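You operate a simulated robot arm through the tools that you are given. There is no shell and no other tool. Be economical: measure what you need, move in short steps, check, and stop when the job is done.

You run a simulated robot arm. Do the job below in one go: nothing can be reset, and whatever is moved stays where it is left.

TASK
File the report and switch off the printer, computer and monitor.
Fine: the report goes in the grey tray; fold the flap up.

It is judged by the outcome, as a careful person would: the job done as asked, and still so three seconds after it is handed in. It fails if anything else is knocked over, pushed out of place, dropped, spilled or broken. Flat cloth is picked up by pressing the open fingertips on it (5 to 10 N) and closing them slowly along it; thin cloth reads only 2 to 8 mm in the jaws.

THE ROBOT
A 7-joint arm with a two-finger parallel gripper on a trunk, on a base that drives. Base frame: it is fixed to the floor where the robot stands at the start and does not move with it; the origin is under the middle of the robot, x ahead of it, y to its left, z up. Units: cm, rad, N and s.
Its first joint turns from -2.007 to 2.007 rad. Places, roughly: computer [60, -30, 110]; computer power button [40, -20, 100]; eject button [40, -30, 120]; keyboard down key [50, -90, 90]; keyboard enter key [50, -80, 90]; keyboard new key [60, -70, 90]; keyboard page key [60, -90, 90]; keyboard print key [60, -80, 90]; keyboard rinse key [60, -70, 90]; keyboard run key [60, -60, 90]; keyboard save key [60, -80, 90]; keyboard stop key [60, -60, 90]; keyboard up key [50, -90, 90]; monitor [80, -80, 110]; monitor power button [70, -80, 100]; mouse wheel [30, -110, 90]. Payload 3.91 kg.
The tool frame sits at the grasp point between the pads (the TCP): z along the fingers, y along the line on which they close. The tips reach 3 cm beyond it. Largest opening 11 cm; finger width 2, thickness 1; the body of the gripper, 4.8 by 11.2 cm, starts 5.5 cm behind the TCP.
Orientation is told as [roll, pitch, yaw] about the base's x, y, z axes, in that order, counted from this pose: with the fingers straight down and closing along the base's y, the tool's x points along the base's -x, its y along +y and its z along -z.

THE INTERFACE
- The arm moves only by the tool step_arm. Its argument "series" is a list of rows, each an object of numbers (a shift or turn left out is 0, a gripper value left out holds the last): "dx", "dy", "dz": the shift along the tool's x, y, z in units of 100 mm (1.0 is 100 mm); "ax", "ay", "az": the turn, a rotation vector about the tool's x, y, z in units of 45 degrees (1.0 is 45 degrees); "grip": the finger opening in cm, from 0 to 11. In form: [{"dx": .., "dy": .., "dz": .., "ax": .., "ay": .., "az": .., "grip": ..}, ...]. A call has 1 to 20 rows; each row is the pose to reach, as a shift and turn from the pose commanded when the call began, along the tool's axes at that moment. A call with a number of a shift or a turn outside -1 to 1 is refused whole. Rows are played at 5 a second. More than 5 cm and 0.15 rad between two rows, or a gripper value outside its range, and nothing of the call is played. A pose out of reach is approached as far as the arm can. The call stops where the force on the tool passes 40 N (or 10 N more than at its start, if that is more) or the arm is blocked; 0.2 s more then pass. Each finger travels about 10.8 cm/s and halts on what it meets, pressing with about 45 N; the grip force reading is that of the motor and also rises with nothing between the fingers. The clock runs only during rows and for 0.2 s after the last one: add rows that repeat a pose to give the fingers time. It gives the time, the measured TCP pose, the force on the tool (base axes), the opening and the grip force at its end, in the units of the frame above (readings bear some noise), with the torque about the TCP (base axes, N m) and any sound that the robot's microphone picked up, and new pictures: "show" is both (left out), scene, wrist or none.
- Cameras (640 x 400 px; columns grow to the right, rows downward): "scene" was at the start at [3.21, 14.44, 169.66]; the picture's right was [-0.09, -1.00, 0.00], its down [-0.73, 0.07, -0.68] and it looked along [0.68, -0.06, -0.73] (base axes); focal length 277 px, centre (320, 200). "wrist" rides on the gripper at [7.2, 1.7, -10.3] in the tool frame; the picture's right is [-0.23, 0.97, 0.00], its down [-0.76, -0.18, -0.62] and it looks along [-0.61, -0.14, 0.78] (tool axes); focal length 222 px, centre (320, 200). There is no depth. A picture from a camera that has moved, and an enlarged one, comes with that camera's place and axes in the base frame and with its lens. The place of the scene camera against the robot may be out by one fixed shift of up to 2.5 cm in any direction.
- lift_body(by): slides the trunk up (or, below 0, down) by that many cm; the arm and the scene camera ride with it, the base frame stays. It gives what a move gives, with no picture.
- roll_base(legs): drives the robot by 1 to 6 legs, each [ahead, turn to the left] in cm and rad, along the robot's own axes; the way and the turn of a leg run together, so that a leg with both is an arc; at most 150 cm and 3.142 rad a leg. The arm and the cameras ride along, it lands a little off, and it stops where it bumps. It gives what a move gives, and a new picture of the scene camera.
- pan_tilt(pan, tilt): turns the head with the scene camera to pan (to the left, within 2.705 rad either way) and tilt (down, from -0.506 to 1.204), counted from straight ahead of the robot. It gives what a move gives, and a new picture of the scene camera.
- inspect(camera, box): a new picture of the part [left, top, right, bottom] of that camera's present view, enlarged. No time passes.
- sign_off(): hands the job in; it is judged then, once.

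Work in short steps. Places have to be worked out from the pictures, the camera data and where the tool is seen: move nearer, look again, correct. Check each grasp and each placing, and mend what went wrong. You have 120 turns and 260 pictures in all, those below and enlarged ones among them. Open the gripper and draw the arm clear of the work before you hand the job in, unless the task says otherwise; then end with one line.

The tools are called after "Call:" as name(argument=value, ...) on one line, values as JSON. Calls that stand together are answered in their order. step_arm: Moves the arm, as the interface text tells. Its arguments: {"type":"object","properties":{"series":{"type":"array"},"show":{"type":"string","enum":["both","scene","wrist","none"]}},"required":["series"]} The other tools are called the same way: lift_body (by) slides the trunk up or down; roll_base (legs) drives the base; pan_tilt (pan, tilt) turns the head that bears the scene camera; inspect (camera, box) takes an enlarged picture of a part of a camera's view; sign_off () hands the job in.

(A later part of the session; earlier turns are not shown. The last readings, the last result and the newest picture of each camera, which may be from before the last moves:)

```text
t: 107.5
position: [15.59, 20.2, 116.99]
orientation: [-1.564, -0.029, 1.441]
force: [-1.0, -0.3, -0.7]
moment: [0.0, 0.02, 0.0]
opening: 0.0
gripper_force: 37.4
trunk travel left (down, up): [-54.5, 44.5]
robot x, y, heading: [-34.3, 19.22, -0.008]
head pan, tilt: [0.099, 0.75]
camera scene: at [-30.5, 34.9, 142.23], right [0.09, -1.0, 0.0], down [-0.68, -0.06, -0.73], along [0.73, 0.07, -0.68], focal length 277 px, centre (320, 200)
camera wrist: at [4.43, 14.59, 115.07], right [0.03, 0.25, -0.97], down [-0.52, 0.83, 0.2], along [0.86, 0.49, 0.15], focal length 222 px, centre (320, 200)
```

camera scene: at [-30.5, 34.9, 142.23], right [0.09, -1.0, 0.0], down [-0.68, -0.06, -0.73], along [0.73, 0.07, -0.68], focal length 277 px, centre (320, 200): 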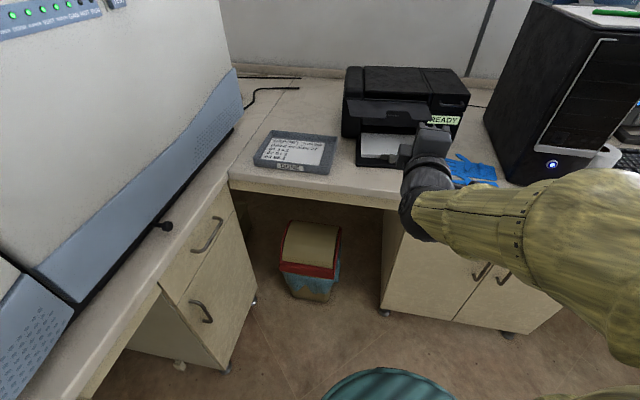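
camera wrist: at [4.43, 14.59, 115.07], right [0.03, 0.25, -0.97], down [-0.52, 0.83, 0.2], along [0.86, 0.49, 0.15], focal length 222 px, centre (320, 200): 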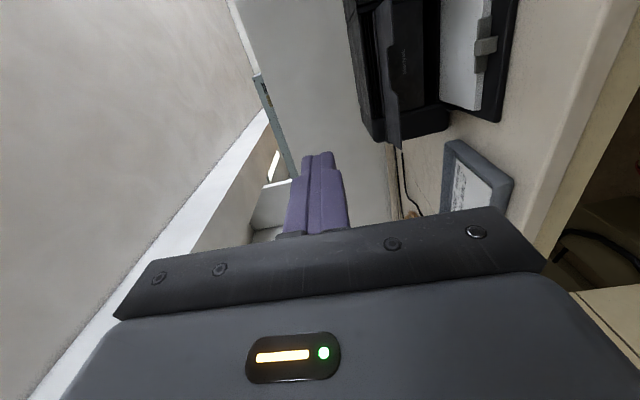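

I enlarge the flap from both cameras.

Call:
inspect(camera="wrist", box=[320, 0, 540, 150])

Call:
inspect(camera="scene", box=[320, 50, 500, 180])

```text
2.67 times, centred on (430, 75) of wrist
camera zoom: at [4.43, 14.59, 115.07], right [0.03, 0.25, -0.97], down [-0.52, 0.83, 0.2], along [0.86, 0.49, 0.15], focal length 592 px, centre (27, 533)
```

zoom: 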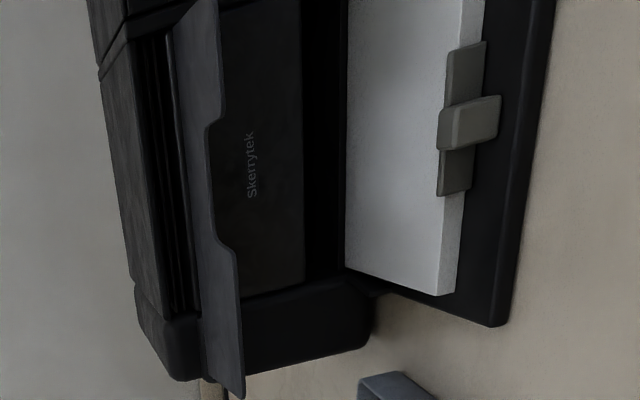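

```text
3.08 times, centred on (410, 115) of scene
camera zoom: at [-30.5, 34.9, 142.23], right [0.09, -1.0, 0.0], down [-0.68, -0.06, -0.73], along [0.73, 0.07, -0.68], focal length 851 px, centre (43, 462)
```

zoom: 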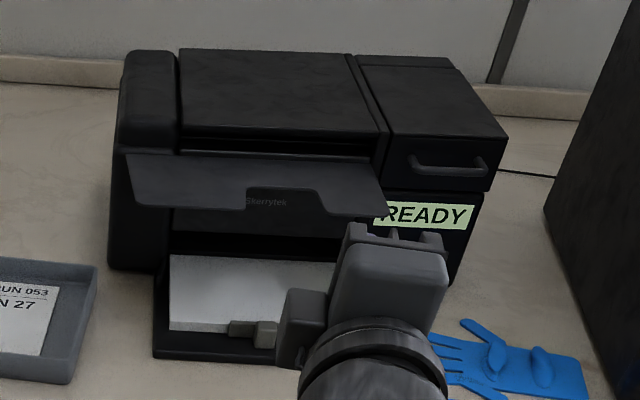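

The flap is the hinged plate with the notch. I straighten the yaw, tilt the tool 20° up, lower and approach beneath its left half (y≈23).

Call:
step_arm(series=[{"ay": -0.08, "dz": 0.2}, {"ay": -0.165, "dz": 0.4}, {"ay": -0.165, "dz": 0.7}, {"ay": -0.165, "dz": 1.0}], show="none")

Call:
step_arm(series=[{"ax": 0.15}, {"ax": 0.3}, {"ax": 0.44}], show="none")

Call:
lift_body(by=-16)

Call:
step_arm(series=[{"dz": 0.25, "dy": 0.09}, {"dz": 0.5, "dy": 0.18}, {"dz": 0.75, "dy": 0.27}], show="both")

```text
t: 108.5
position: [25.49, 18.95, 116.85]
orientation: [-1.568, -0.028, 1.57]
force: [0.2, 0.4, 0.0]
moment: [-0.02, 0.0, 0.0]
opening: 0.0
gripper_force: 37.7
trunk travel left (down, up): [-54.5, 44.5]
robot x, y, heading: [-34.18, 19.07, -0.004]
head pan, tilt: [0.099, 0.75]
```

```text
t: 109.3
position: [25.55, 18.85, 116.89]
orientation: [-1.917, -0.03, 1.568]
force: [0.4, -0.3, -0.5]
moment: [-0.01, 0.0, 0.0]
opening: 0.0
gripper_force: 38.5
trunk travel left (down, up): [-54.5, 44.5]
robot x, y, heading: [-33.99, 18.9, -0.002]
head pan, tilt: [0.099, 0.75]
```

```text
t: 111.2
position: [25.43, 18.95, 100.86]
orientation: [-1.915, -0.03, 1.569]
force: [0.5, -1.2, 0.4]
moment: [0.01, -0.01, 0.01]
opening: 0.01
gripper_force: 37.5
trunk travel left (down, up): [-38.5, 60.5]
robot x, y, heading: [-34.1, 18.88, -0.003]
head pan, tilt: [0.099, 0.75]
```

```text
t: 112.0
position: [33.55, 18.93, 100.92]
orientation: [-1.915, -0.029, 1.569]
force: [-0.8, -0.2, 0.7]
moment: [-0.01, 0.02, 0.0]
opening: 0.01
gripper_force: 37.8
trunk travel left (down, up): [-38.5, 60.5]
robot x, y, heading: [-34.07, 19.0, -0.007]
head pan, tilt: [0.099, 0.75]
camera scene: at [-30.51, 34.91, 126.22], right [0.09, -1.0, 0.0], down [-0.68, -0.06, -0.73], along [0.73, 0.07, -0.68], focal length 277 px, centre (320, 200)
camera wrist: at [24.36, 12.0, 95.58], right [0.33, 0.25, -0.91], down [-0.65, 0.76, -0.02], along [0.69, 0.59, 0.41], focal length 222 px, centre (320, 200)
```

scene: 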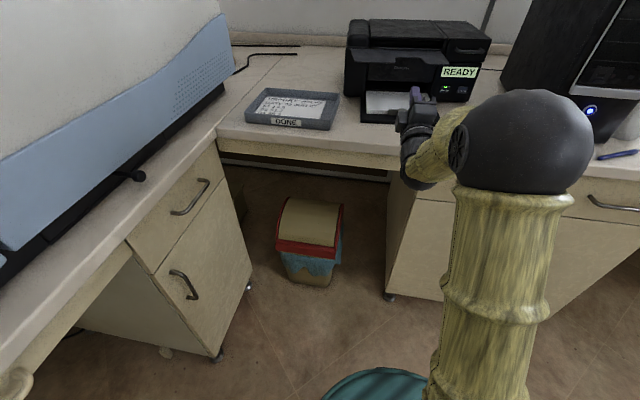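
wrist: 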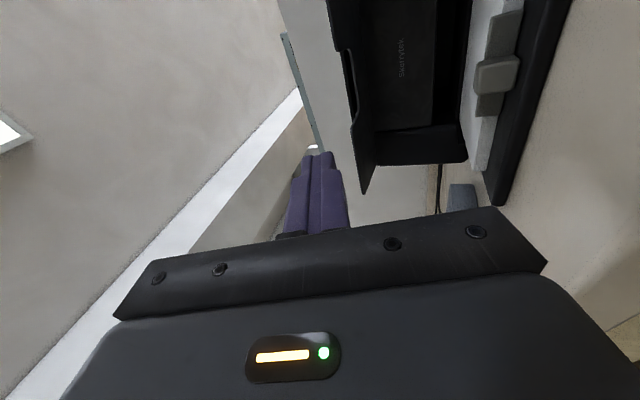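

Continue forward 10 cm and left 4 cm, staying below the flap.

Call:
step_arm(series=[{"dz": 0.25, "dy": 0.1, "dx": -0.2}, {"dz": 0.5, "dy": 0.2, "dx": -0.4}, {"dz": 0.75, "dy": 0.29, "dx": -0.4}, {"dz": 1.0, "dy": 0.38, "dx": -0.4}], show="both")

Call:
inspect(camera="wrist", box=[240, 0, 560, 230])

```text
t: 113.0
position: [44.2, 22.97, 100.83]
orientation: [-1.913, -0.032, 1.568]
force: [0.3, -0.4, -0.2]
moment: [-0.03, 0.0, -0.01]
opening: 0.03
gripper_force: 37.3
trunk travel left (down, up): [-38.5, 60.5]
robot x, y, heading: [-34.0, 18.77, -0.002]
head pan, tilt: [0.099, 0.75]
camera scene: at [-30.5, 34.9, 126.22], right [0.09, -1.0, 0.0], down [-0.68, -0.06, -0.73], along [0.73, 0.07, -0.68], focal length 277 px, centre (320, 200)
camera wrist: at [35.09, 16.03, 95.51], right [0.33, 0.25, -0.91], down [-0.65, 0.76, -0.02], along [0.69, 0.59, 0.41], focal length 222 px, centre (320, 200)
```

scene: 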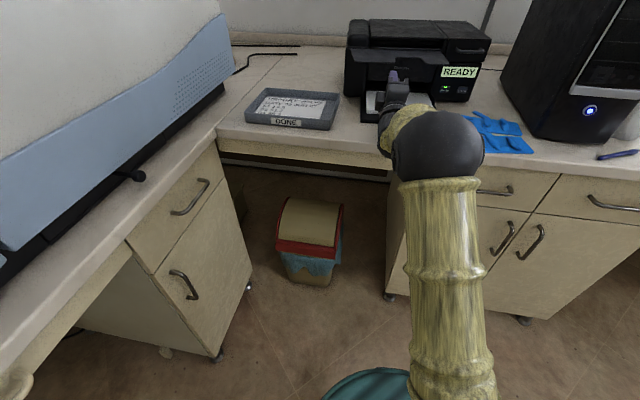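
wrist: 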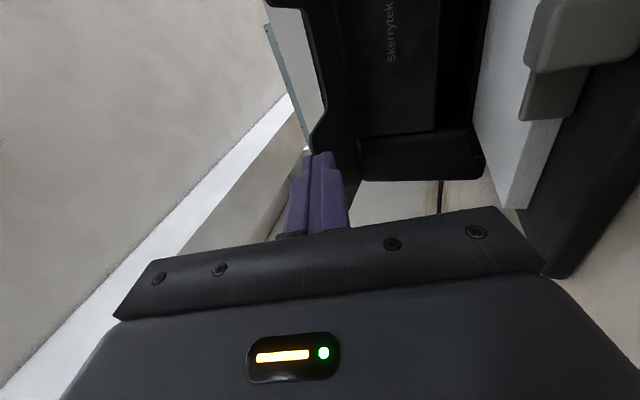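

```text
1.74 times, centred on (400, 115) of wrist
camera zoom: at [35.09, 16.03, 95.51], right [0.33, 0.25, -0.91], down [-0.65, 0.76, -0.02], along [0.69, 0.59, 0.41], focal length 386 px, centre (181, 348)
```

zoom: 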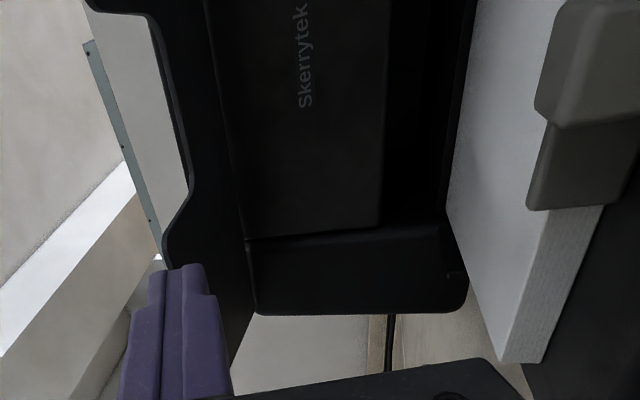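

The tip is just ahead of the flap's front edge. I slide 6 cm further underneath, slightly lower.

Call:
step_arm(series=[{"dz": 0.1, "dy": 0.09}, {"dz": 0.3, "dy": 0.16}, {"dz": 0.45, "dy": 0.21}, {"dz": 0.575, "dy": 0.26}], show="wrist")

Call:
inspect(camera="scene", box=[330, 10, 500, 130])

```text
t: 114.0
position: [50.54, 22.94, 100.37]
orientation: [-1.914, -0.03, 1.571]
force: [-0.7, 0.2, 0.4]
moment: [0.01, -0.02, 0.05]
opening: 0.0
gripper_force: 37.7
trunk travel left (down, up): [-38.5, 60.5]
robot x, y, heading: [-34.1, 18.81, -0.008]
head pan, tilt: [0.099, 0.75]
camera wrist: at [41.39, 15.96, 94.97], right [0.33, 0.25, -0.91], down [-0.65, 0.76, -0.02], along [0.69, 0.59, 0.41], focal length 222 px, centre (320, 200)
```

wrist: 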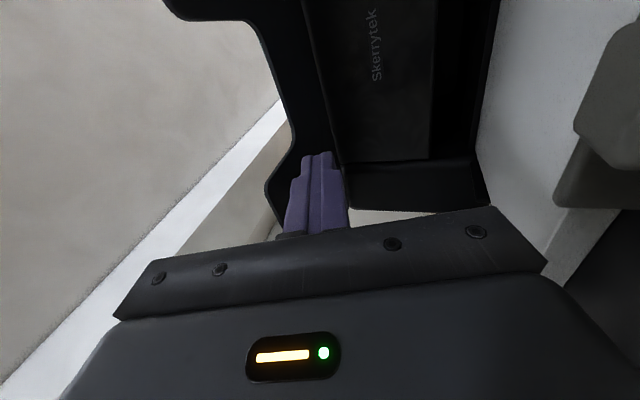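

```text
3.33 times, centred on (415, 70) of scene
camera zoom: at [-30.5, 34.91, 126.22], right [0.09, -1.0, 0.0], down [-0.68, -0.06, -0.73], along [0.73, 0.07, -0.68], focal length 922 px, centre (3, 633)
```

zoom: 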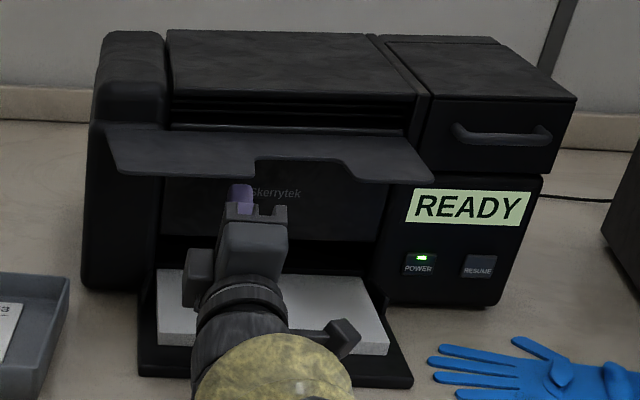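

The fingers are under the flap's left half. I raise them in 1 cm steps, watching force.

Call:
step_arm(series=[{"dz": 0.034, "dy": -0.094}, {"dz": 0.068, "dy": -0.188}, {"dz": 0.102, "dy": -0.282}, {"dz": 0.136, "dy": -0.376}, {"dz": 0.17, "dy": -0.47}, {"dz": 0.204, "dy": -0.564}, {"dz": 0.238, "dy": -0.658}], show="wrist")

Call:
inspect(camera="scene", box=[330, 10, 500, 130])

```text
t: 115.6
position: [50.52, 22.72, 107.28]
orientation: [-1.912, -0.031, 1.568]
force: [0.0, 0.8, -0.7]
moment: [0.01, -0.02, 0.01]
opening: 0.01
gripper_force: 37.5
trunk travel left (down, up): [-38.5, 60.5]
robot x, y, heading: [-34.16, 18.91, -0.004]
head pan, tilt: [0.099, 0.75]
camera wrist: at [41.38, 15.73, 101.99], right [0.33, 0.25, -0.91], down [-0.65, 0.76, -0.02], along [0.69, 0.59, 0.41], focal length 222 px, centre (320, 200)
```

wrist: 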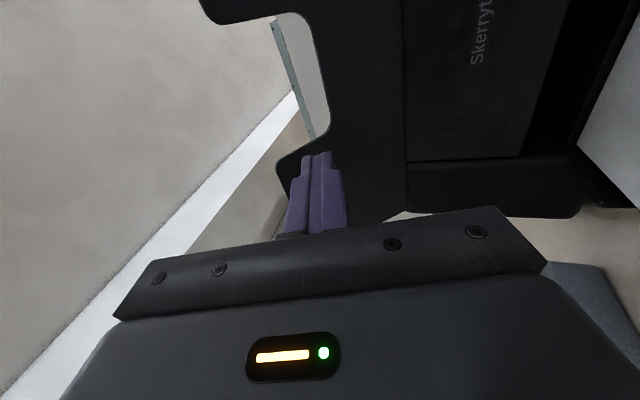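

```text
3.33 times, centred on (415, 70) of scene
camera zoom: at [-30.49, 34.91, 126.22], right [0.09, -1.0, 0.0], down [-0.68, -0.06, -0.73], along [0.73, 0.07, -0.68], focal length 922 px, centre (3, 633)
```

zoom: 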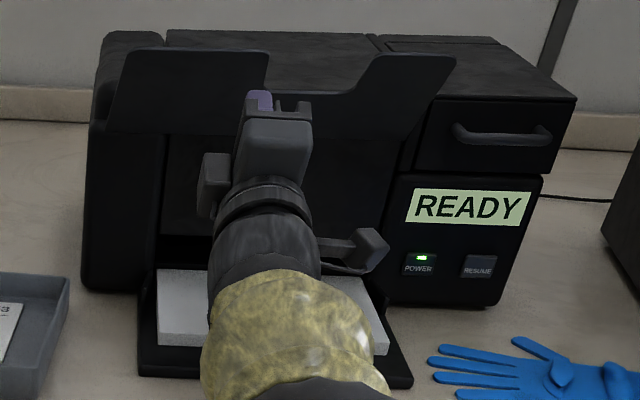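

The flap rises easily. I continue up 3 cm then forward 3 cm.

Call:
step_arm(series=[{"dz": 0.034, "dy": -0.094}, {"dz": 0.068, "dy": -0.188}, {"dz": 0.102, "dy": -0.282}, {"dz": 0.149, "dy": -0.265}, {"dz": 0.196, "dy": -0.248}, {"dz": 0.243, "dy": -0.231}, {"dz": 0.29, "dy": -0.214}, {"dz": 0.337, "dy": -0.197}, {"dz": 0.384, "dy": -0.18}], show="wrist")

Call:
inspect(camera="scene", box=[330, 0, 500, 120])

```text
t: 117.6
position: [53.55, 22.63, 110.36]
orientation: [-1.915, -0.031, 1.57]
force: [-0.3, 1.1, -0.7]
moment: [-0.02, 0.04, 0.0]
opening: 0.0
gripper_force: 37.6
trunk travel left (down, up): [-38.5, 60.5]
robot x, y, heading: [-33.98, 19.05, -0.003]
head pan, tilt: [0.099, 0.75]
camera wrist: at [44.34, 15.66, 104.97], right [0.33, 0.25, -0.91], down [-0.65, 0.76, -0.02], along [0.69, 0.59, 0.41], focal length 222 px, centre (320, 200)
```

wrist: 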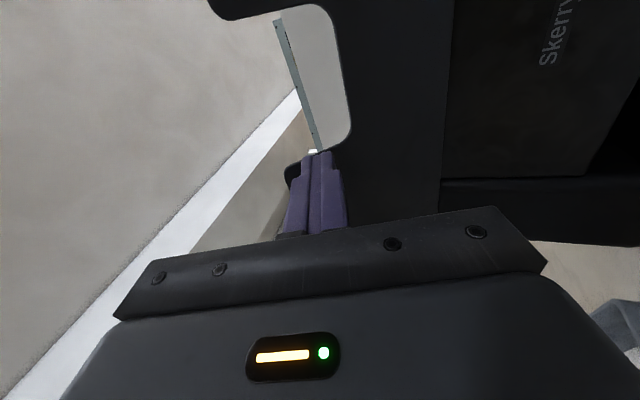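

```text
3.33 times, centred on (415, 60) of scene
camera zoom: at [-30.5, 34.91, 126.22], right [0.09, -1.0, 0.0], down [-0.68, -0.06, -0.73], along [0.73, 0.07, -0.68], focal length 922 px, centre (3, 667)
```

zoom: 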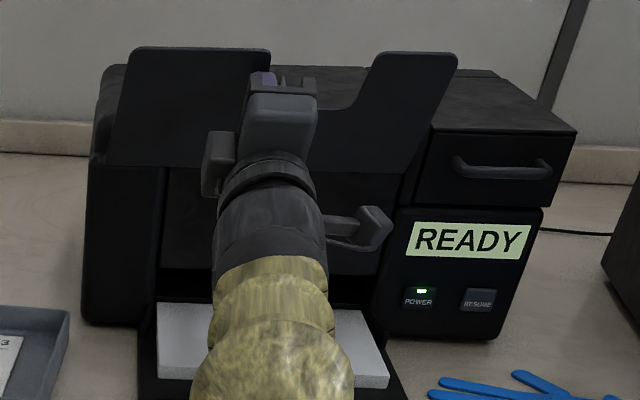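

Nearly upright. I push forward 2 cm more in small steps.

Call:
step_arm(series=[{"dz": 0.047, "dy": 0.017}, {"dz": 0.094, "dy": 0.034}, {"dz": 0.141, "dy": 0.051}, {"dz": 0.188, "dy": 0.068}], show="none")

Call:
inspect(camera="scene", box=[330, 0, 500, 120])

```text
t: 118.6
position: [55.58, 22.49, 110.29]
orientation: [-1.913, -0.031, 1.57]
force: [0.1, -0.2, 0.5]
moment: [0.03, -0.01, -0.04]
opening: 0.02
gripper_force: 38.2
trunk travel left (down, up): [-38.5, 60.5]
robot x, y, heading: [-33.62, 18.65, -0.01]
head pan, tilt: [0.099, 0.75]
```

```text
3.33 times, centred on (415, 60) of scene
camera zoom: at [-30.49, 34.91, 126.22], right [0.09, -1.0, 0.0], down [-0.68, -0.06, -0.73], along [0.73, 0.07, -0.68], focal length 922 px, centre (3, 667)
```

zoom: 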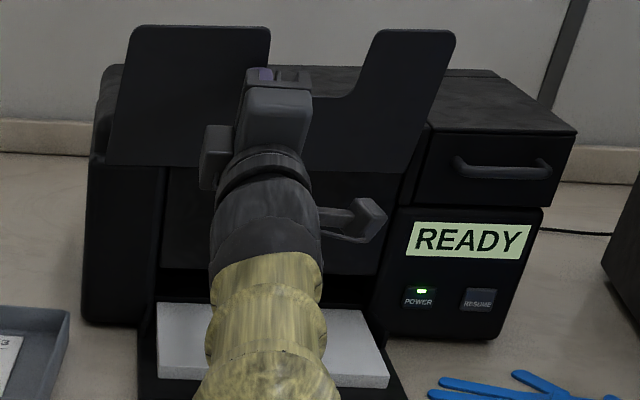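

Still free. Another 2.5 cm forward.

Call:
step_arm(series=[{"dz": 0.047, "dy": 0.017}, {"dz": 0.094, "dy": 0.034}, {"dz": 0.141, "dy": 0.051}, {"dz": 0.188, "dy": 0.068}, {"dz": 0.235, "dy": 0.085}], show="wrist")

Call:
inspect(camera="scene", box=[330, 0, 500, 120])

```text
t: 119.8
position: [57.47, 22.66, 110.19]
orientation: [-1.913, -0.03, 1.569]
force: [-0.2, -0.5, -0.2]
moment: [-0.01, -0.02, -0.03]
opening: 0.0
gripper_force: 37.6
out of reach, approached as far as the arm can: row 5
trunk travel left (down, up): [-38.5, 60.5]
robot x, y, heading: [-34.38, 18.97, -0.007]
head pan, tilt: [0.099, 0.75]
camera wrist: at [48.36, 15.65, 104.91], right [0.33, 0.25, -0.91], down [-0.65, 0.76, -0.02], along [0.69, 0.59, 0.41], focal length 222 px, centre (320, 200)
```

wrist: 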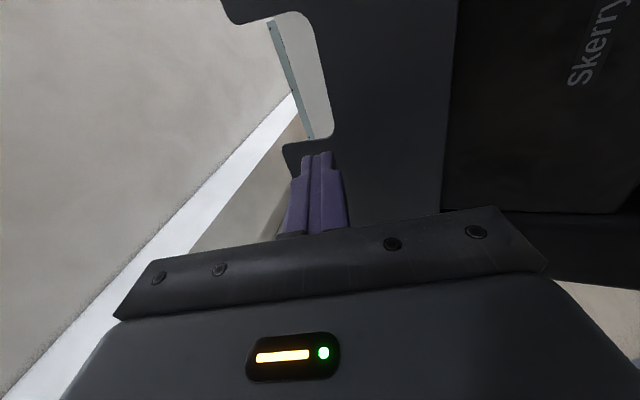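

```text
3.33 times, centred on (415, 60) of scene
camera zoom: at [-30.47, 34.91, 126.22], right [0.09, -1.0, 0.0], down [-0.68, -0.06, -0.73], along [0.73, 0.07, -0.68], focal length 922 px, centre (3, 667)
```

zoom: 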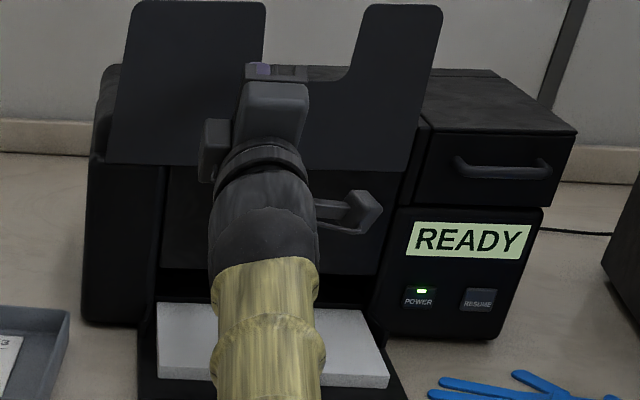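

At arm's reach; I nudge the base forward 2 cm to continue pushing.

Call:
roll_base(legs=[[2, 0]])

Call:
inspect(camera="scene", box=[330, 0, 500, 120])

```text
t: 120.8
position: [59.33, 22.88, 110.13]
orientation: [-1.914, -0.029, 1.573]
force: [-19.9, 0.8, -6.2]
moment: [0.01, 0.18, -0.04]
opening: 0.02
gripper_force: 37.6
trunk travel left (down, up): [-38.5, 60.5]
robot x, y, heading: [-32.16, 18.66, -0.007]
head pan, tilt: [0.099, 0.75]
stopped in leg 1: the force on the tool passed its limit (the readings are from after the stop); the commanded pose is now the measured one
camera scene: at [-28.74, 34.91, 126.23], right [0.1, -1.0, 0.0], down [-0.68, -0.07, -0.73], along [0.73, 0.07, -0.68], focal length 277 px, centre (320, 200)
```

scene: 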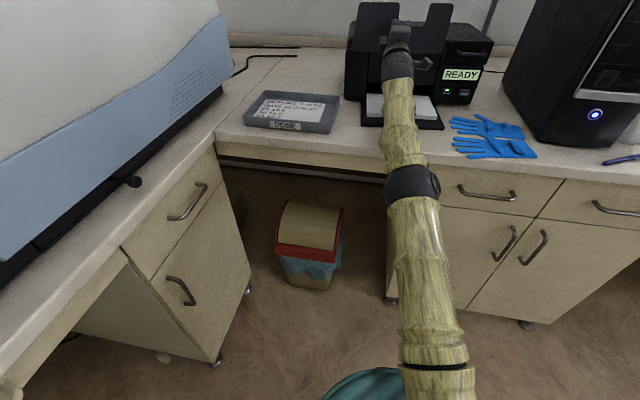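

```text
3.33 times, centred on (415, 60) of scene
camera zoom: at [-28.74, 34.91, 126.23], right [0.1, -1.0, 0.0], down [-0.68, -0.07, -0.73], along [0.73, 0.07, -0.68], focal length 922 px, centre (3, 667)
```

zoom: 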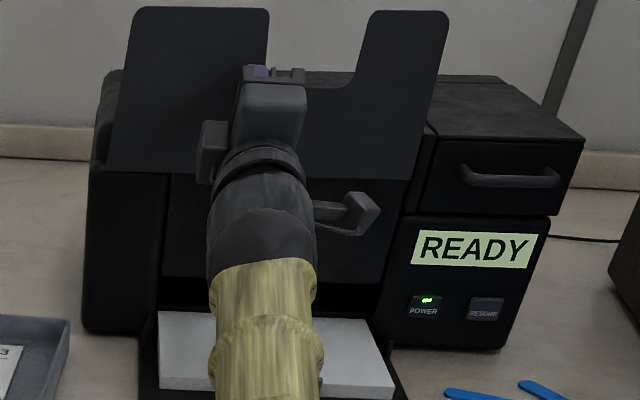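

The flap met its stop. I back away and check that it stays up.

Call:
roll_base(legs=[[-6, 0]])

Call:
inspect(camera="scene", box=[330, 0, 500, 120])

```text
t: 121.7
position: [53.46, 22.92, 110.18]
orientation: [-1.91, -0.031, 1.573]
force: [-0.7, -0.8, 0.7]
moment: [0.02, -0.01, 0.0]
opening: 0.01
gripper_force: 37.7
trunk travel left (down, up): [-38.5, 60.5]
robot x, y, heading: [-38.35, 18.58, -0.002]
head pan, tilt: [0.099, 0.75]
camera scene: at [-34.57, 34.92, 126.23], right [0.1, -1.0, 0.0], down [-0.68, -0.07, -0.73], along [0.73, 0.07, -0.68], focal length 277 px, centre (320, 200)
```

scene: 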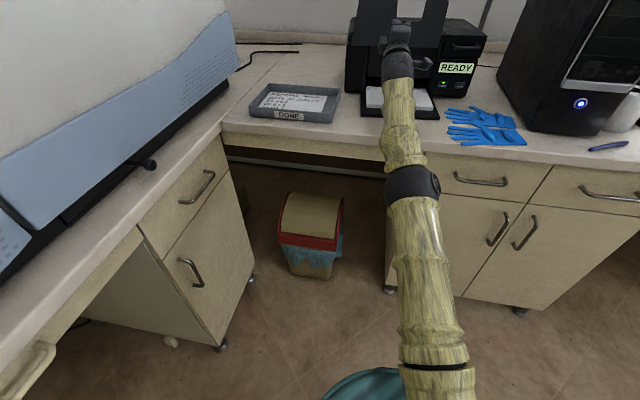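

```text
3.33 times, centred on (415, 60) of scene
camera zoom: at [-34.57, 34.92, 126.23], right [0.1, -1.0, 0.0], down [-0.68, -0.07, -0.73], along [0.73, 0.07, -0.68], focal length 922 px, centre (3, 667)
```

zoom: 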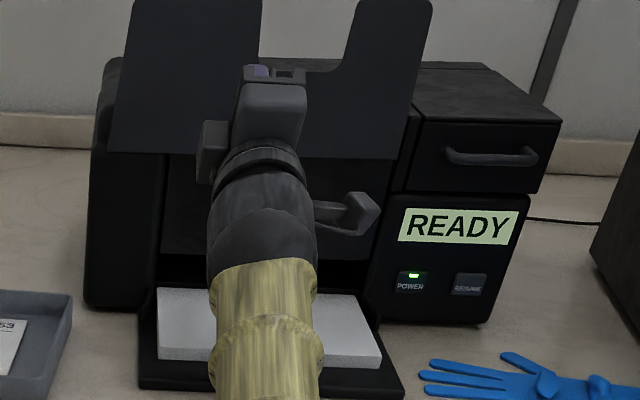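

The flap stays up. Now the printer's POWER button, at about (62.2, 3.4, 92.5): I retract, swing right to y≈3.4 and pitch the tool 30° down.

Call:
step_arm(series=[{"dz": -0.3}, {"dz": -0.6}, {"dz": -1.0}], show="none")

Call:
step_arm(series=[{"dx": 0.2}, {"dx": 0.4}, {"dx": 0.6}, {"dx": 0.8}, {"dx": 1.0}], show="none")

Call:
step_arm(series=[{"dx": 0.2, "ax": -0.18}, {"dx": 0.4, "ax": -0.36}, {"dx": 0.6, "ax": -0.54}, {"dx": 0.8, "ax": -0.72}, {"dx": 0.94, "ax": -0.9}, {"dx": 0.94, "ax": -1.0}], show="both")

```text
t: 122.5
position: [43.96, 22.94, 106.67]
orientation: [-1.91, -0.031, 1.573]
force: [0.8, -0.1, -0.5]
moment: [-0.01, -0.04, 0.0]
opening: 0.01
gripper_force: 37.5
trunk travel left (down, up): [-38.5, 60.5]
robot x, y, heading: [-38.29, 19.11, -0.005]
head pan, tilt: [0.099, 0.75]
```

```text
t: 123.7
position: [43.97, 12.87, 106.45]
orientation: [-1.912, -0.033, 1.571]
force: [-0.4, 0.3, 0.1]
moment: [0.04, -0.02, -0.01]
opening: 0.0
gripper_force: 38.0
trunk travel left (down, up): [-38.5, 60.5]
robot x, y, heading: [-38.02, 18.9, -0.003]
head pan, tilt: [0.099, 0.75]
```

```text
t: 125.1
position: [44.1, 3.52, 106.07]
orientation: [-1.125, -0.03, 1.572]
force: [-0.1, 0.5, 0.1]
moment: [0.0, -0.02, 0.0]
opening: 0.0
gripper_force: 37.8
trunk travel left (down, up): [-38.5, 60.5]
robot x, y, heading: [-38.11, 19.3, -0.0]
head pan, tilt: [0.099, 0.75]
camera scene: at [-34.56, 34.89, 126.23], right [0.1, -1.0, 0.0], down [-0.68, -0.07, -0.73], along [0.73, 0.07, -0.68], focal length 277 px, centre (320, 200)
camera wrist: at [34.01, -3.71, 108.82], right [-0.42, 0.25, -0.87], down [-0.48, 0.75, 0.45], along [0.77, 0.61, -0.19], focal length 222 px, centre (320, 200)
```

scene: 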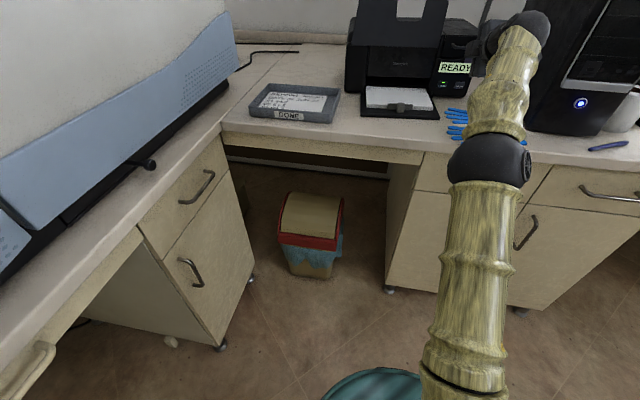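
wrist: 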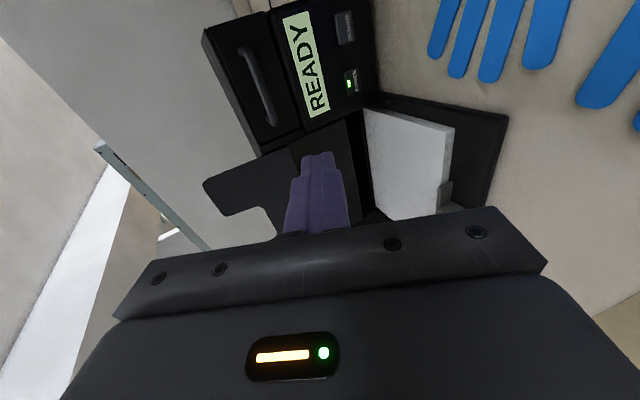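

POWER confirmed at about (62.2, 3.5, 92.6). I lower the trunk 12.3 cm and drive the base ahead 11.5 cm to the pre-press point.

Call:
lift_body(by=-12.3)

Call:
roll_base(legs=[[11.5, 0]])

Call:
step_arm(series=[{"dx": 0}], show="wrist")

Call:
inspect(camera="wrist", box=[220, 0, 480, 200])

```text
t: 126.7
position: [44.08, 3.6, 93.88]
orientation: [-1.126, -0.032, 1.572]
force: [-0.4, 0.4, 0.2]
moment: [0.0, 0.0, 0.0]
opening: 0.0
gripper_force: 38.2
trunk travel left (down, up): [-26.2, 72.8]
robot x, y, heading: [-38.69, 18.91, -0.008]
head pan, tilt: [0.099, 0.75]
```

```text
t: 127.9
position: [55.58, 3.56, 93.8]
orientation: [-1.125, -0.032, 1.572]
force: [0.2, -0.5, -0.1]
moment: [0.0, 0.0, 0.02]
opening: 0.01
gripper_force: 37.6
trunk travel left (down, up): [-26.2, 72.8]
robot x, y, heading: [-26.52, 19.11, -0.008]
head pan, tilt: [0.099, 0.75]
camera scene: at [-23.11, 34.88, 113.92], right [0.1, -1.0, 0.0], down [-0.68, -0.07, -0.73], along [0.73, 0.07, -0.68], focal length 277 px, centre (320, 200)
```

scene: 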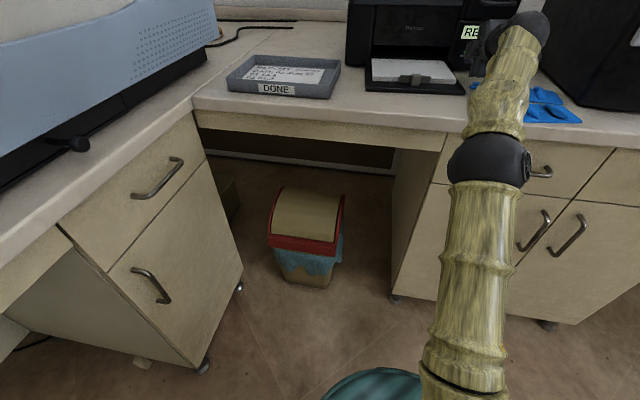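

```text
t: 128.3
position: [55.53, 3.57, 93.94]
orientation: [-1.125, -0.031, 1.57]
force: [0.6, 0.6, -0.6]
moment: [0.03, -0.01, 0.03]
opening: 0.0
gripper_force: 37.6
trunk travel left (down, up): [-26.2, 72.8]
robot x, y, heading: [-26.6, 18.87, -0.006]
head pan, tilt: [0.099, 0.75]
camera wrist: at [45.47, -3.74, 96.51], right [-0.42, 0.25, -0.87], down [-0.49, 0.75, 0.45], along [0.77, 0.61, -0.19], focal length 222 px, centre (320, 200)
```

wrist: 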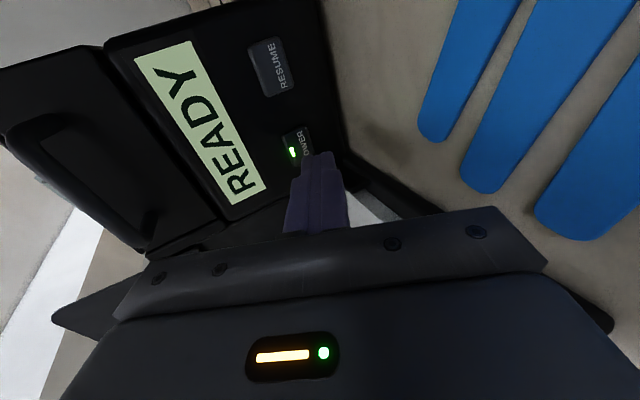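

```text
2.00 times, centred on (350, 100) of wrist
camera zoom: at [45.47, -3.74, 96.51], right [-0.42, 0.25, -0.87], down [-0.49, 0.75, 0.45], along [0.77, 0.61, -0.19], focal length 444 px, centre (260, 400)
```

zoom: 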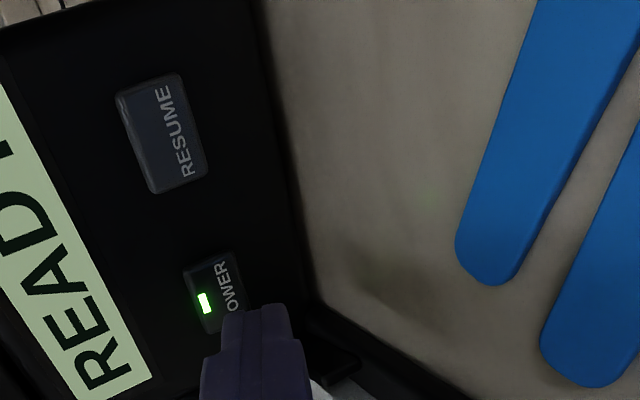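

The tip points at the button. I advance 3 cm, slightly up.

Call:
step_arm(series=[{"dz": 0.077, "dy": -0.07}, {"dz": 0.167, "dy": -0.113}, {"dz": 0.212, "dy": -0.135}, {"dz": 0.258, "dy": -0.156}], show="wrist")

Call:
inspect(camera="wrist", box=[220, 0, 480, 200])

```text
t: 129.3
position: [56.47, 3.45, 94.15]
orientation: [-1.124, -0.032, 1.57]
force: [1.1, 0.0, -0.4]
moment: [-0.02, -0.01, 0.0]
opening: 0.0
gripper_force: 37.5
out of reach, approached as far as the arm can: row 2, 3, 4
trunk travel left (down, up): [-26.2, 72.8]
robot x, y, heading: [-26.96, 19.18, -0.001]
head pan, tilt: [0.099, 0.75]
camera wrist: at [46.44, -3.73, 96.8], right [-0.42, 0.25, -0.87], down [-0.49, 0.75, 0.45], along [0.77, 0.61, -0.19], focal length 222 px, centre (320, 200)
```

wrist: 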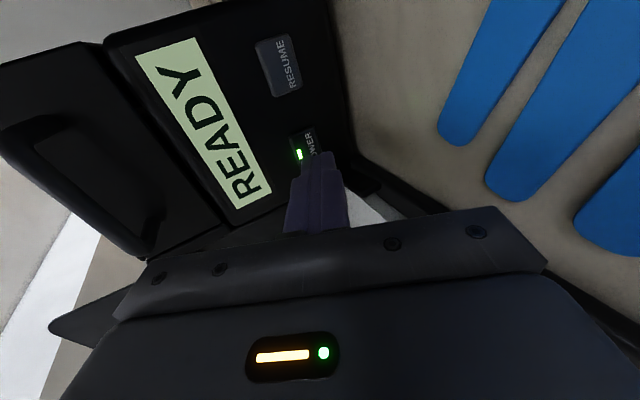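

```text
2.00 times, centred on (350, 100) of wrist
camera zoom: at [46.44, -3.73, 96.8], right [-0.42, 0.25, -0.87], down [-0.49, 0.75, 0.45], along [0.77, 0.61, -0.19], focal length 444 px, centre (260, 400)
```

zoom: 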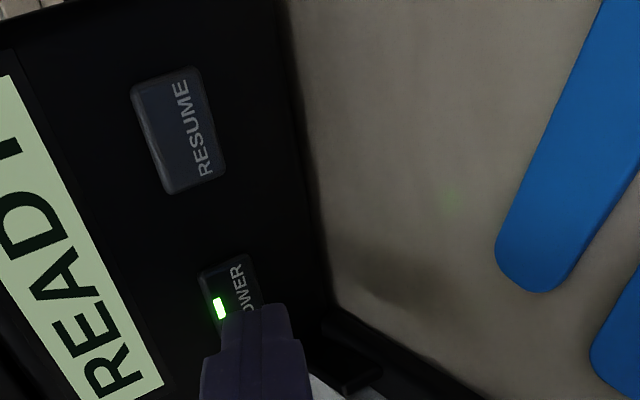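

At reach limit; retract the arm 6 cm and drive the base 7 cm ahead so the final press is done by the arm.

Call:
step_arm(series=[{"dz": -0.27, "dy": 0.13}, {"dz": -0.54, "dy": 0.25}], show="none")

Call:
roll_base(legs=[[7, 0]])

Call:
step_arm(series=[{"dz": 0.045, "dy": -0.0215}, {"dz": 0.09, "dy": -0.043}, {"dz": 0.09, "dy": -0.043}], show="wrist")

Call:
inspect(camera="wrist", box=[220, 60, 420, 200])

```text
t: 129.9
position: [50.53, 3.44, 94.26]
orientation: [-1.123, -0.031, 1.57]
force: [0.2, -0.3, -1.2]
moment: [0.01, 0.01, -0.02]
opening: 0.0
gripper_force: 37.7
trunk travel left (down, up): [-26.2, 72.8]
robot x, y, heading: [-26.36, 18.85, -0.002]
head pan, tilt: [0.099, 0.75]
```

```text
t: 130.9
position: [57.44, 3.61, 94.19]
orientation: [-1.126, -0.031, 1.572]
force: [-0.1, 0.0, 0.1]
moment: [0.01, -0.01, 0.03]
opening: 0.0
gripper_force: 38.2
trunk travel left (down, up): [-26.2, 72.8]
robot x, y, heading: [-19.5, 18.95, -0.001]
head pan, tilt: [0.099, 0.75]
camera scene: at [-16.14, 34.86, 113.92], right [0.1, -1.0, 0.0], down [-0.68, -0.07, -0.73], along [0.73, 0.07, -0.68], focal length 277 px, centre (320, 200)
```

scene: 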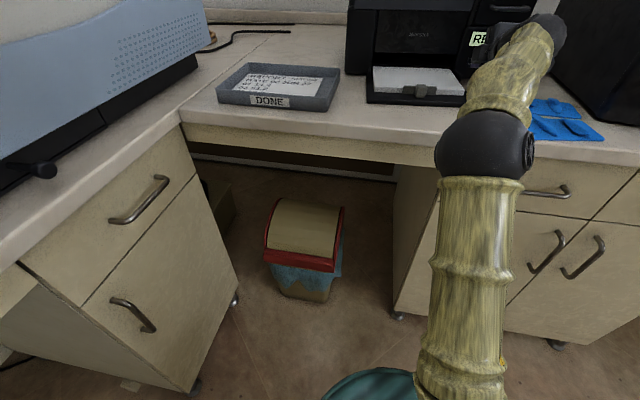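

```text
t: 131.7
position: [58.44, 3.54, 94.26]
orientation: [-1.126, -0.032, 1.572]
force: [-1.5, -0.3, -0.2]
moment: [0.0, 0.0, 0.0]
opening: 0.0
gripper_force: 37.4
trunk travel left (down, up): [-26.2, 72.8]
robot x, y, heading: [-20.02, 18.96, -0.0]
head pan, tilt: [0.099, 0.75]
heard: click
camera wrist: at [48.47, -3.65, 96.88], right [-0.42, 0.25, -0.87], down [-0.49, 0.75, 0.45], along [0.77, 0.61, -0.19], focal length 222 px, centre (320, 200)
```

wrist: 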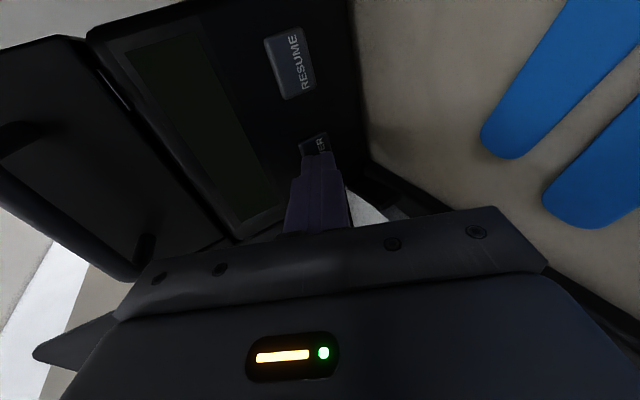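

```text
2.86 times, centred on (320, 130) of wrist
camera zoom: at [48.47, -3.65, 96.88], right [-0.42, 0.25, -0.87], down [-0.49, 0.75, 0.45], along [0.77, 0.61, -0.19], focal length 635 px, centre (320, 400)
```

zoom: 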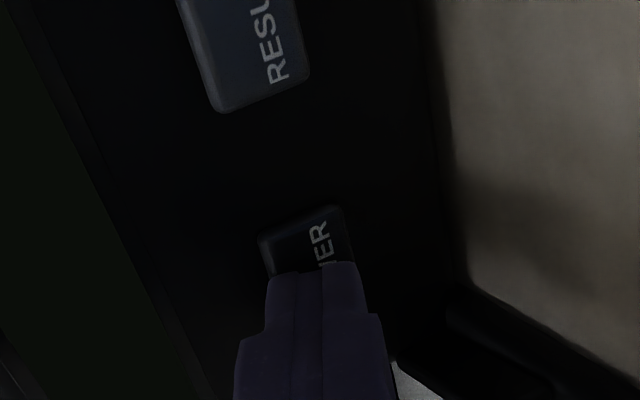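

Click, and the display is dark: printer is off. I back away and look at the computer and screen.

Call:
roll_base(legs=[[-25, 0]])

Call:
lift_body(by=15)

Call:
pan_tilt(pan=-0.6, tilt=0.4)

```text
t: 133.5
position: [33.34, 3.67, 94.22]
orientation: [-1.125, -0.032, 1.573]
force: [0.3, -0.3, 0.2]
moment: [-0.01, -0.02, 0.02]
opening: 0.01
gripper_force: 37.6
trunk travel left (down, up): [-26.2, 72.8]
robot x, y, heading: [-44.69, 18.79, -0.003]
head pan, tilt: [0.099, 0.75]
camera scene: at [-41.22, 34.93, 113.92], right [0.1, -1.0, 0.0], down [-0.68, -0.07, -0.73], along [0.73, 0.07, -0.68], focal length 277 px, centre (320, 200)
```

scene: 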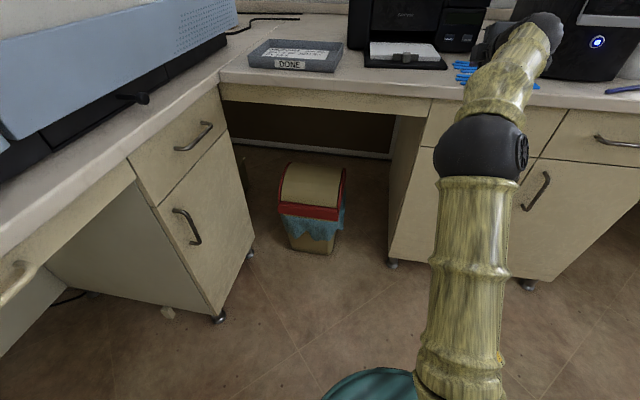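

```text
t: 135.2
position: [33.4, 3.61, 109.32]
orientation: [-1.126, -0.032, 1.572]
force: [-0.7, -0.2, 0.1]
moment: [0.01, 0.01, 0.0]
opening: 0.0
gripper_force: 37.8
trunk travel left (down, up): [-41.2, 57.8]
robot x, y, heading: [-44.67, 18.94, -0.006]
head pan, tilt: [0.099, 0.75]
```

```text
t: 136.3
position: [33.33, 3.61, 109.26]
orientation: [-1.127, -0.032, 1.574]
force: [0.0, 0.3, -0.1]
moment: [0.01, -0.02, 0.02]
opening: 0.0
gripper_force: 38.1
trunk travel left (down, up): [-41.2, 57.8]
robot x, y, heading: [-44.68, 18.84, -0.004]
head pan, tilt: [-0.6, 0.4]
camera scene: at [-41.85, 28.88, 132.03], right [-0.57, -0.82, 0.0], down [-0.32, 0.22, -0.92], along [0.76, -0.52, -0.39], focal length 277 px, centre (320, 200)
```

scene: 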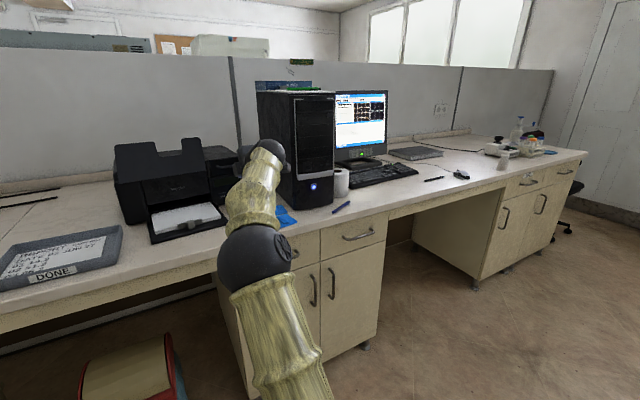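

Call:
inspect(camera="scene", box=[240, 80, 400, 220])

Call:
inspect(camera="scene", box=[330, 85, 400, 170])

```text
2.86 times, centred on (320, 150) of scene
camera zoom: at [-41.85, 28.88, 132.03], right [-0.57, -0.82, 0.0], down [-0.32, 0.22, -0.92], along [0.76, -0.52, -0.39], focal length 790 px, centre (320, 343)
```

zoom: 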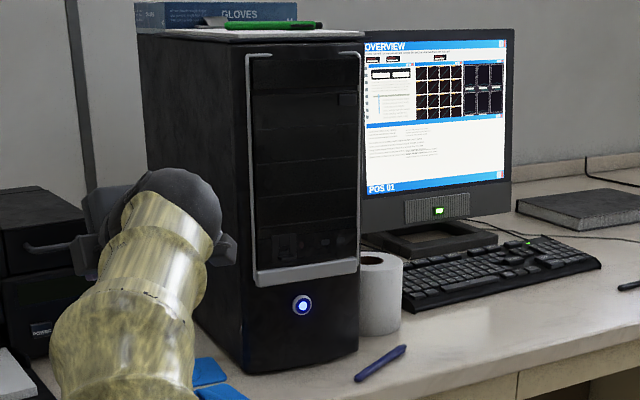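

```text
4.71 times, centred on (365, 128) of scene
camera zoom: at [-41.85, 28.88, 132.03], right [-0.57, -0.82, 0.0], down [-0.32, 0.22, -0.92], along [0.76, -0.52, -0.39], focal length 1302 px, centre (108, 541)
```

zoom: 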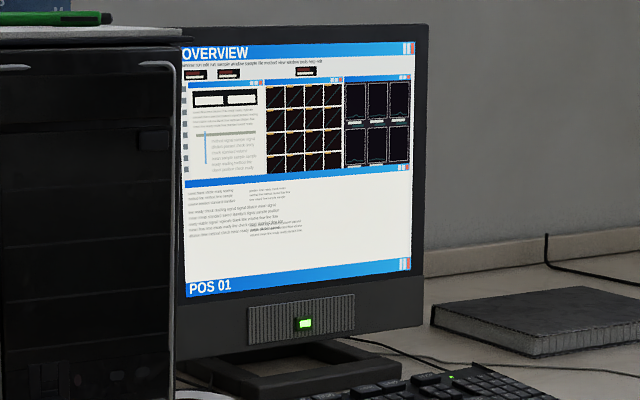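

The screen shows nothing pending. The computer's button is around (38,-23,98). I shift the base right by about 34 cm via a backward slant, ending a bit further back.

Call:
roll_base(legs=[[0, 0.6], [-60, 0], [0, -0.6], [36, 0]])

Call:
pan_tilt(pan=-0.1, tilt=0.4)

```text
t: 144.9
position: [20.44, -29.67, 109.12]
orientation: [-1.125, -0.03, 1.576]
force: [0.0, -0.8, -0.8]
moment: [-0.01, 0.03, 0.02]
opening: 0.01
gripper_force: 37.5
trunk travel left (down, up): [-41.2, 57.8]
robot x, y, heading: [-57.93, -14.86, -0.001]
head pan, tilt: [-0.6, 0.4]
camera scene: at [-54.97, -4.82, 132.03], right [-0.56, -0.83, 0.0], down [-0.32, 0.22, -0.92], along [0.76, -0.52, -0.39], focal length 277 px, centre (320, 200)
```

scene: 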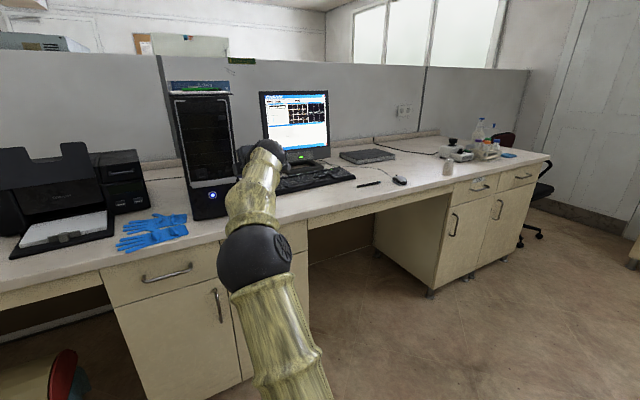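

```text
t: 145.8
position: [20.32, -29.75, 109.21]
orientation: [-1.125, -0.031, 1.576]
force: [0.8, 0.2, 0.3]
moment: [0.01, 0.0, 0.02]
opening: 0.0
gripper_force: 37.3
trunk travel left (down, up): [-41.2, 57.8]
robot x, y, heading: [-58.11, -14.84, 0.002]
head pan, tilt: [-0.099, 0.4]
camera scene: at [-53.42, -0.51, 132.03], right [-0.1, -1.0, 0.0], down [-0.39, 0.04, -0.92], along [0.92, -0.09, -0.39], focal length 277 px, centre (320, 200)
```

scene: 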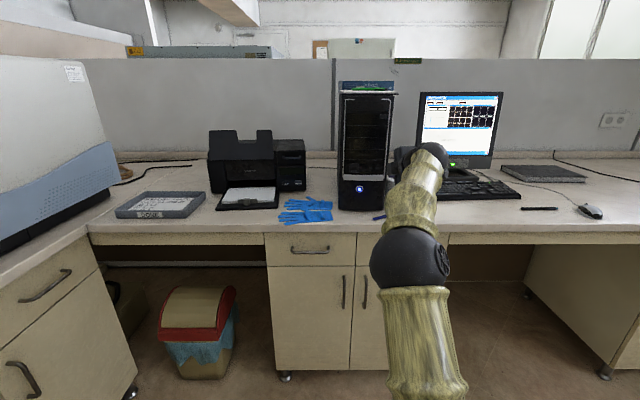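

The button is near (38,-23.5,97.5). I align y, lower the trunk 10 cm and look with the wrist camera.

Call:
step_arm(series=[{"dx": -0.2}, {"dx": -0.4}, {"dx": -0.6}], show="none")

Call:
lift_body(by=-10)

Call:
step_arm(series=[{"dx": 0}], show="wrist")

Call:
inspect(camera="wrist", box=[200, 0, 480, 200])

```text
t: 146.7
position: [20.29, -23.72, 109.4]
orientation: [-1.124, -0.03, 1.576]
force: [0.0, -0.2, -0.3]
moment: [-0.01, -0.01, 0.04]
opening: 0.01
gripper_force: 37.5
trunk travel left (down, up): [-41.2, 57.8]
robot x, y, heading: [-57.84, -14.6, -0.003]
head pan, tilt: [-0.099, 0.4]
```

```text
t: 148.0
position: [20.41, -23.69, 99.45]
orientation: [-1.127, -0.03, 1.575]
force: [0.0, 0.0, -0.5]
moment: [0.02, -0.01, -0.04]
opening: 0.0
gripper_force: 37.2
trunk travel left (down, up): [-31.2, 67.8]
robot x, y, heading: [-57.94, -14.48, 0.002]
head pan, tilt: [-0.099, 0.4]
```

```text
t: 148.4
position: [20.32, -23.67, 99.41]
orientation: [-1.128, -0.032, 1.576]
force: [-0.1, 0.0, -0.1]
moment: [-0.04, 0.01, 0.0]
opening: 0.0
gripper_force: 37.6
trunk travel left (down, up): [-31.2, 67.8]
robot x, y, heading: [-58.03, -14.79, -0.002]
head pan, tilt: [-0.099, 0.4]
camera wrist: at [10.36, -30.97, 102.06], right [-0.42, 0.25, -0.87], down [-0.49, 0.75, 0.45], along [0.76, 0.62, -0.19], focal length 222 px, centre (320, 200)
```

wrist: 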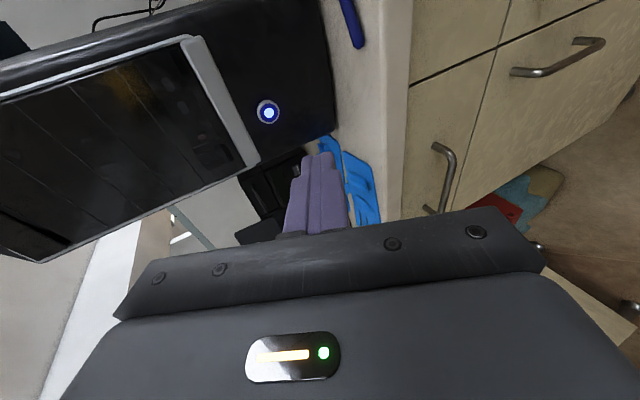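

```text
2.00 times, centred on (340, 100) of wrist
camera zoom: at [10.36, -30.97, 102.06], right [-0.42, 0.25, -0.87], down [-0.49, 0.75, 0.45], along [0.76, 0.62, -0.19], focal length 444 px, centre (280, 400)
```

zoom: 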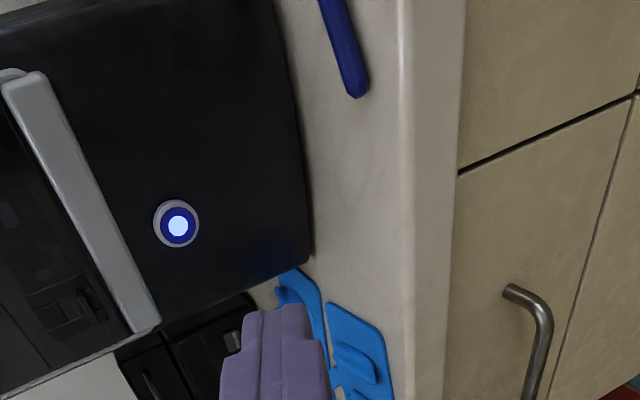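

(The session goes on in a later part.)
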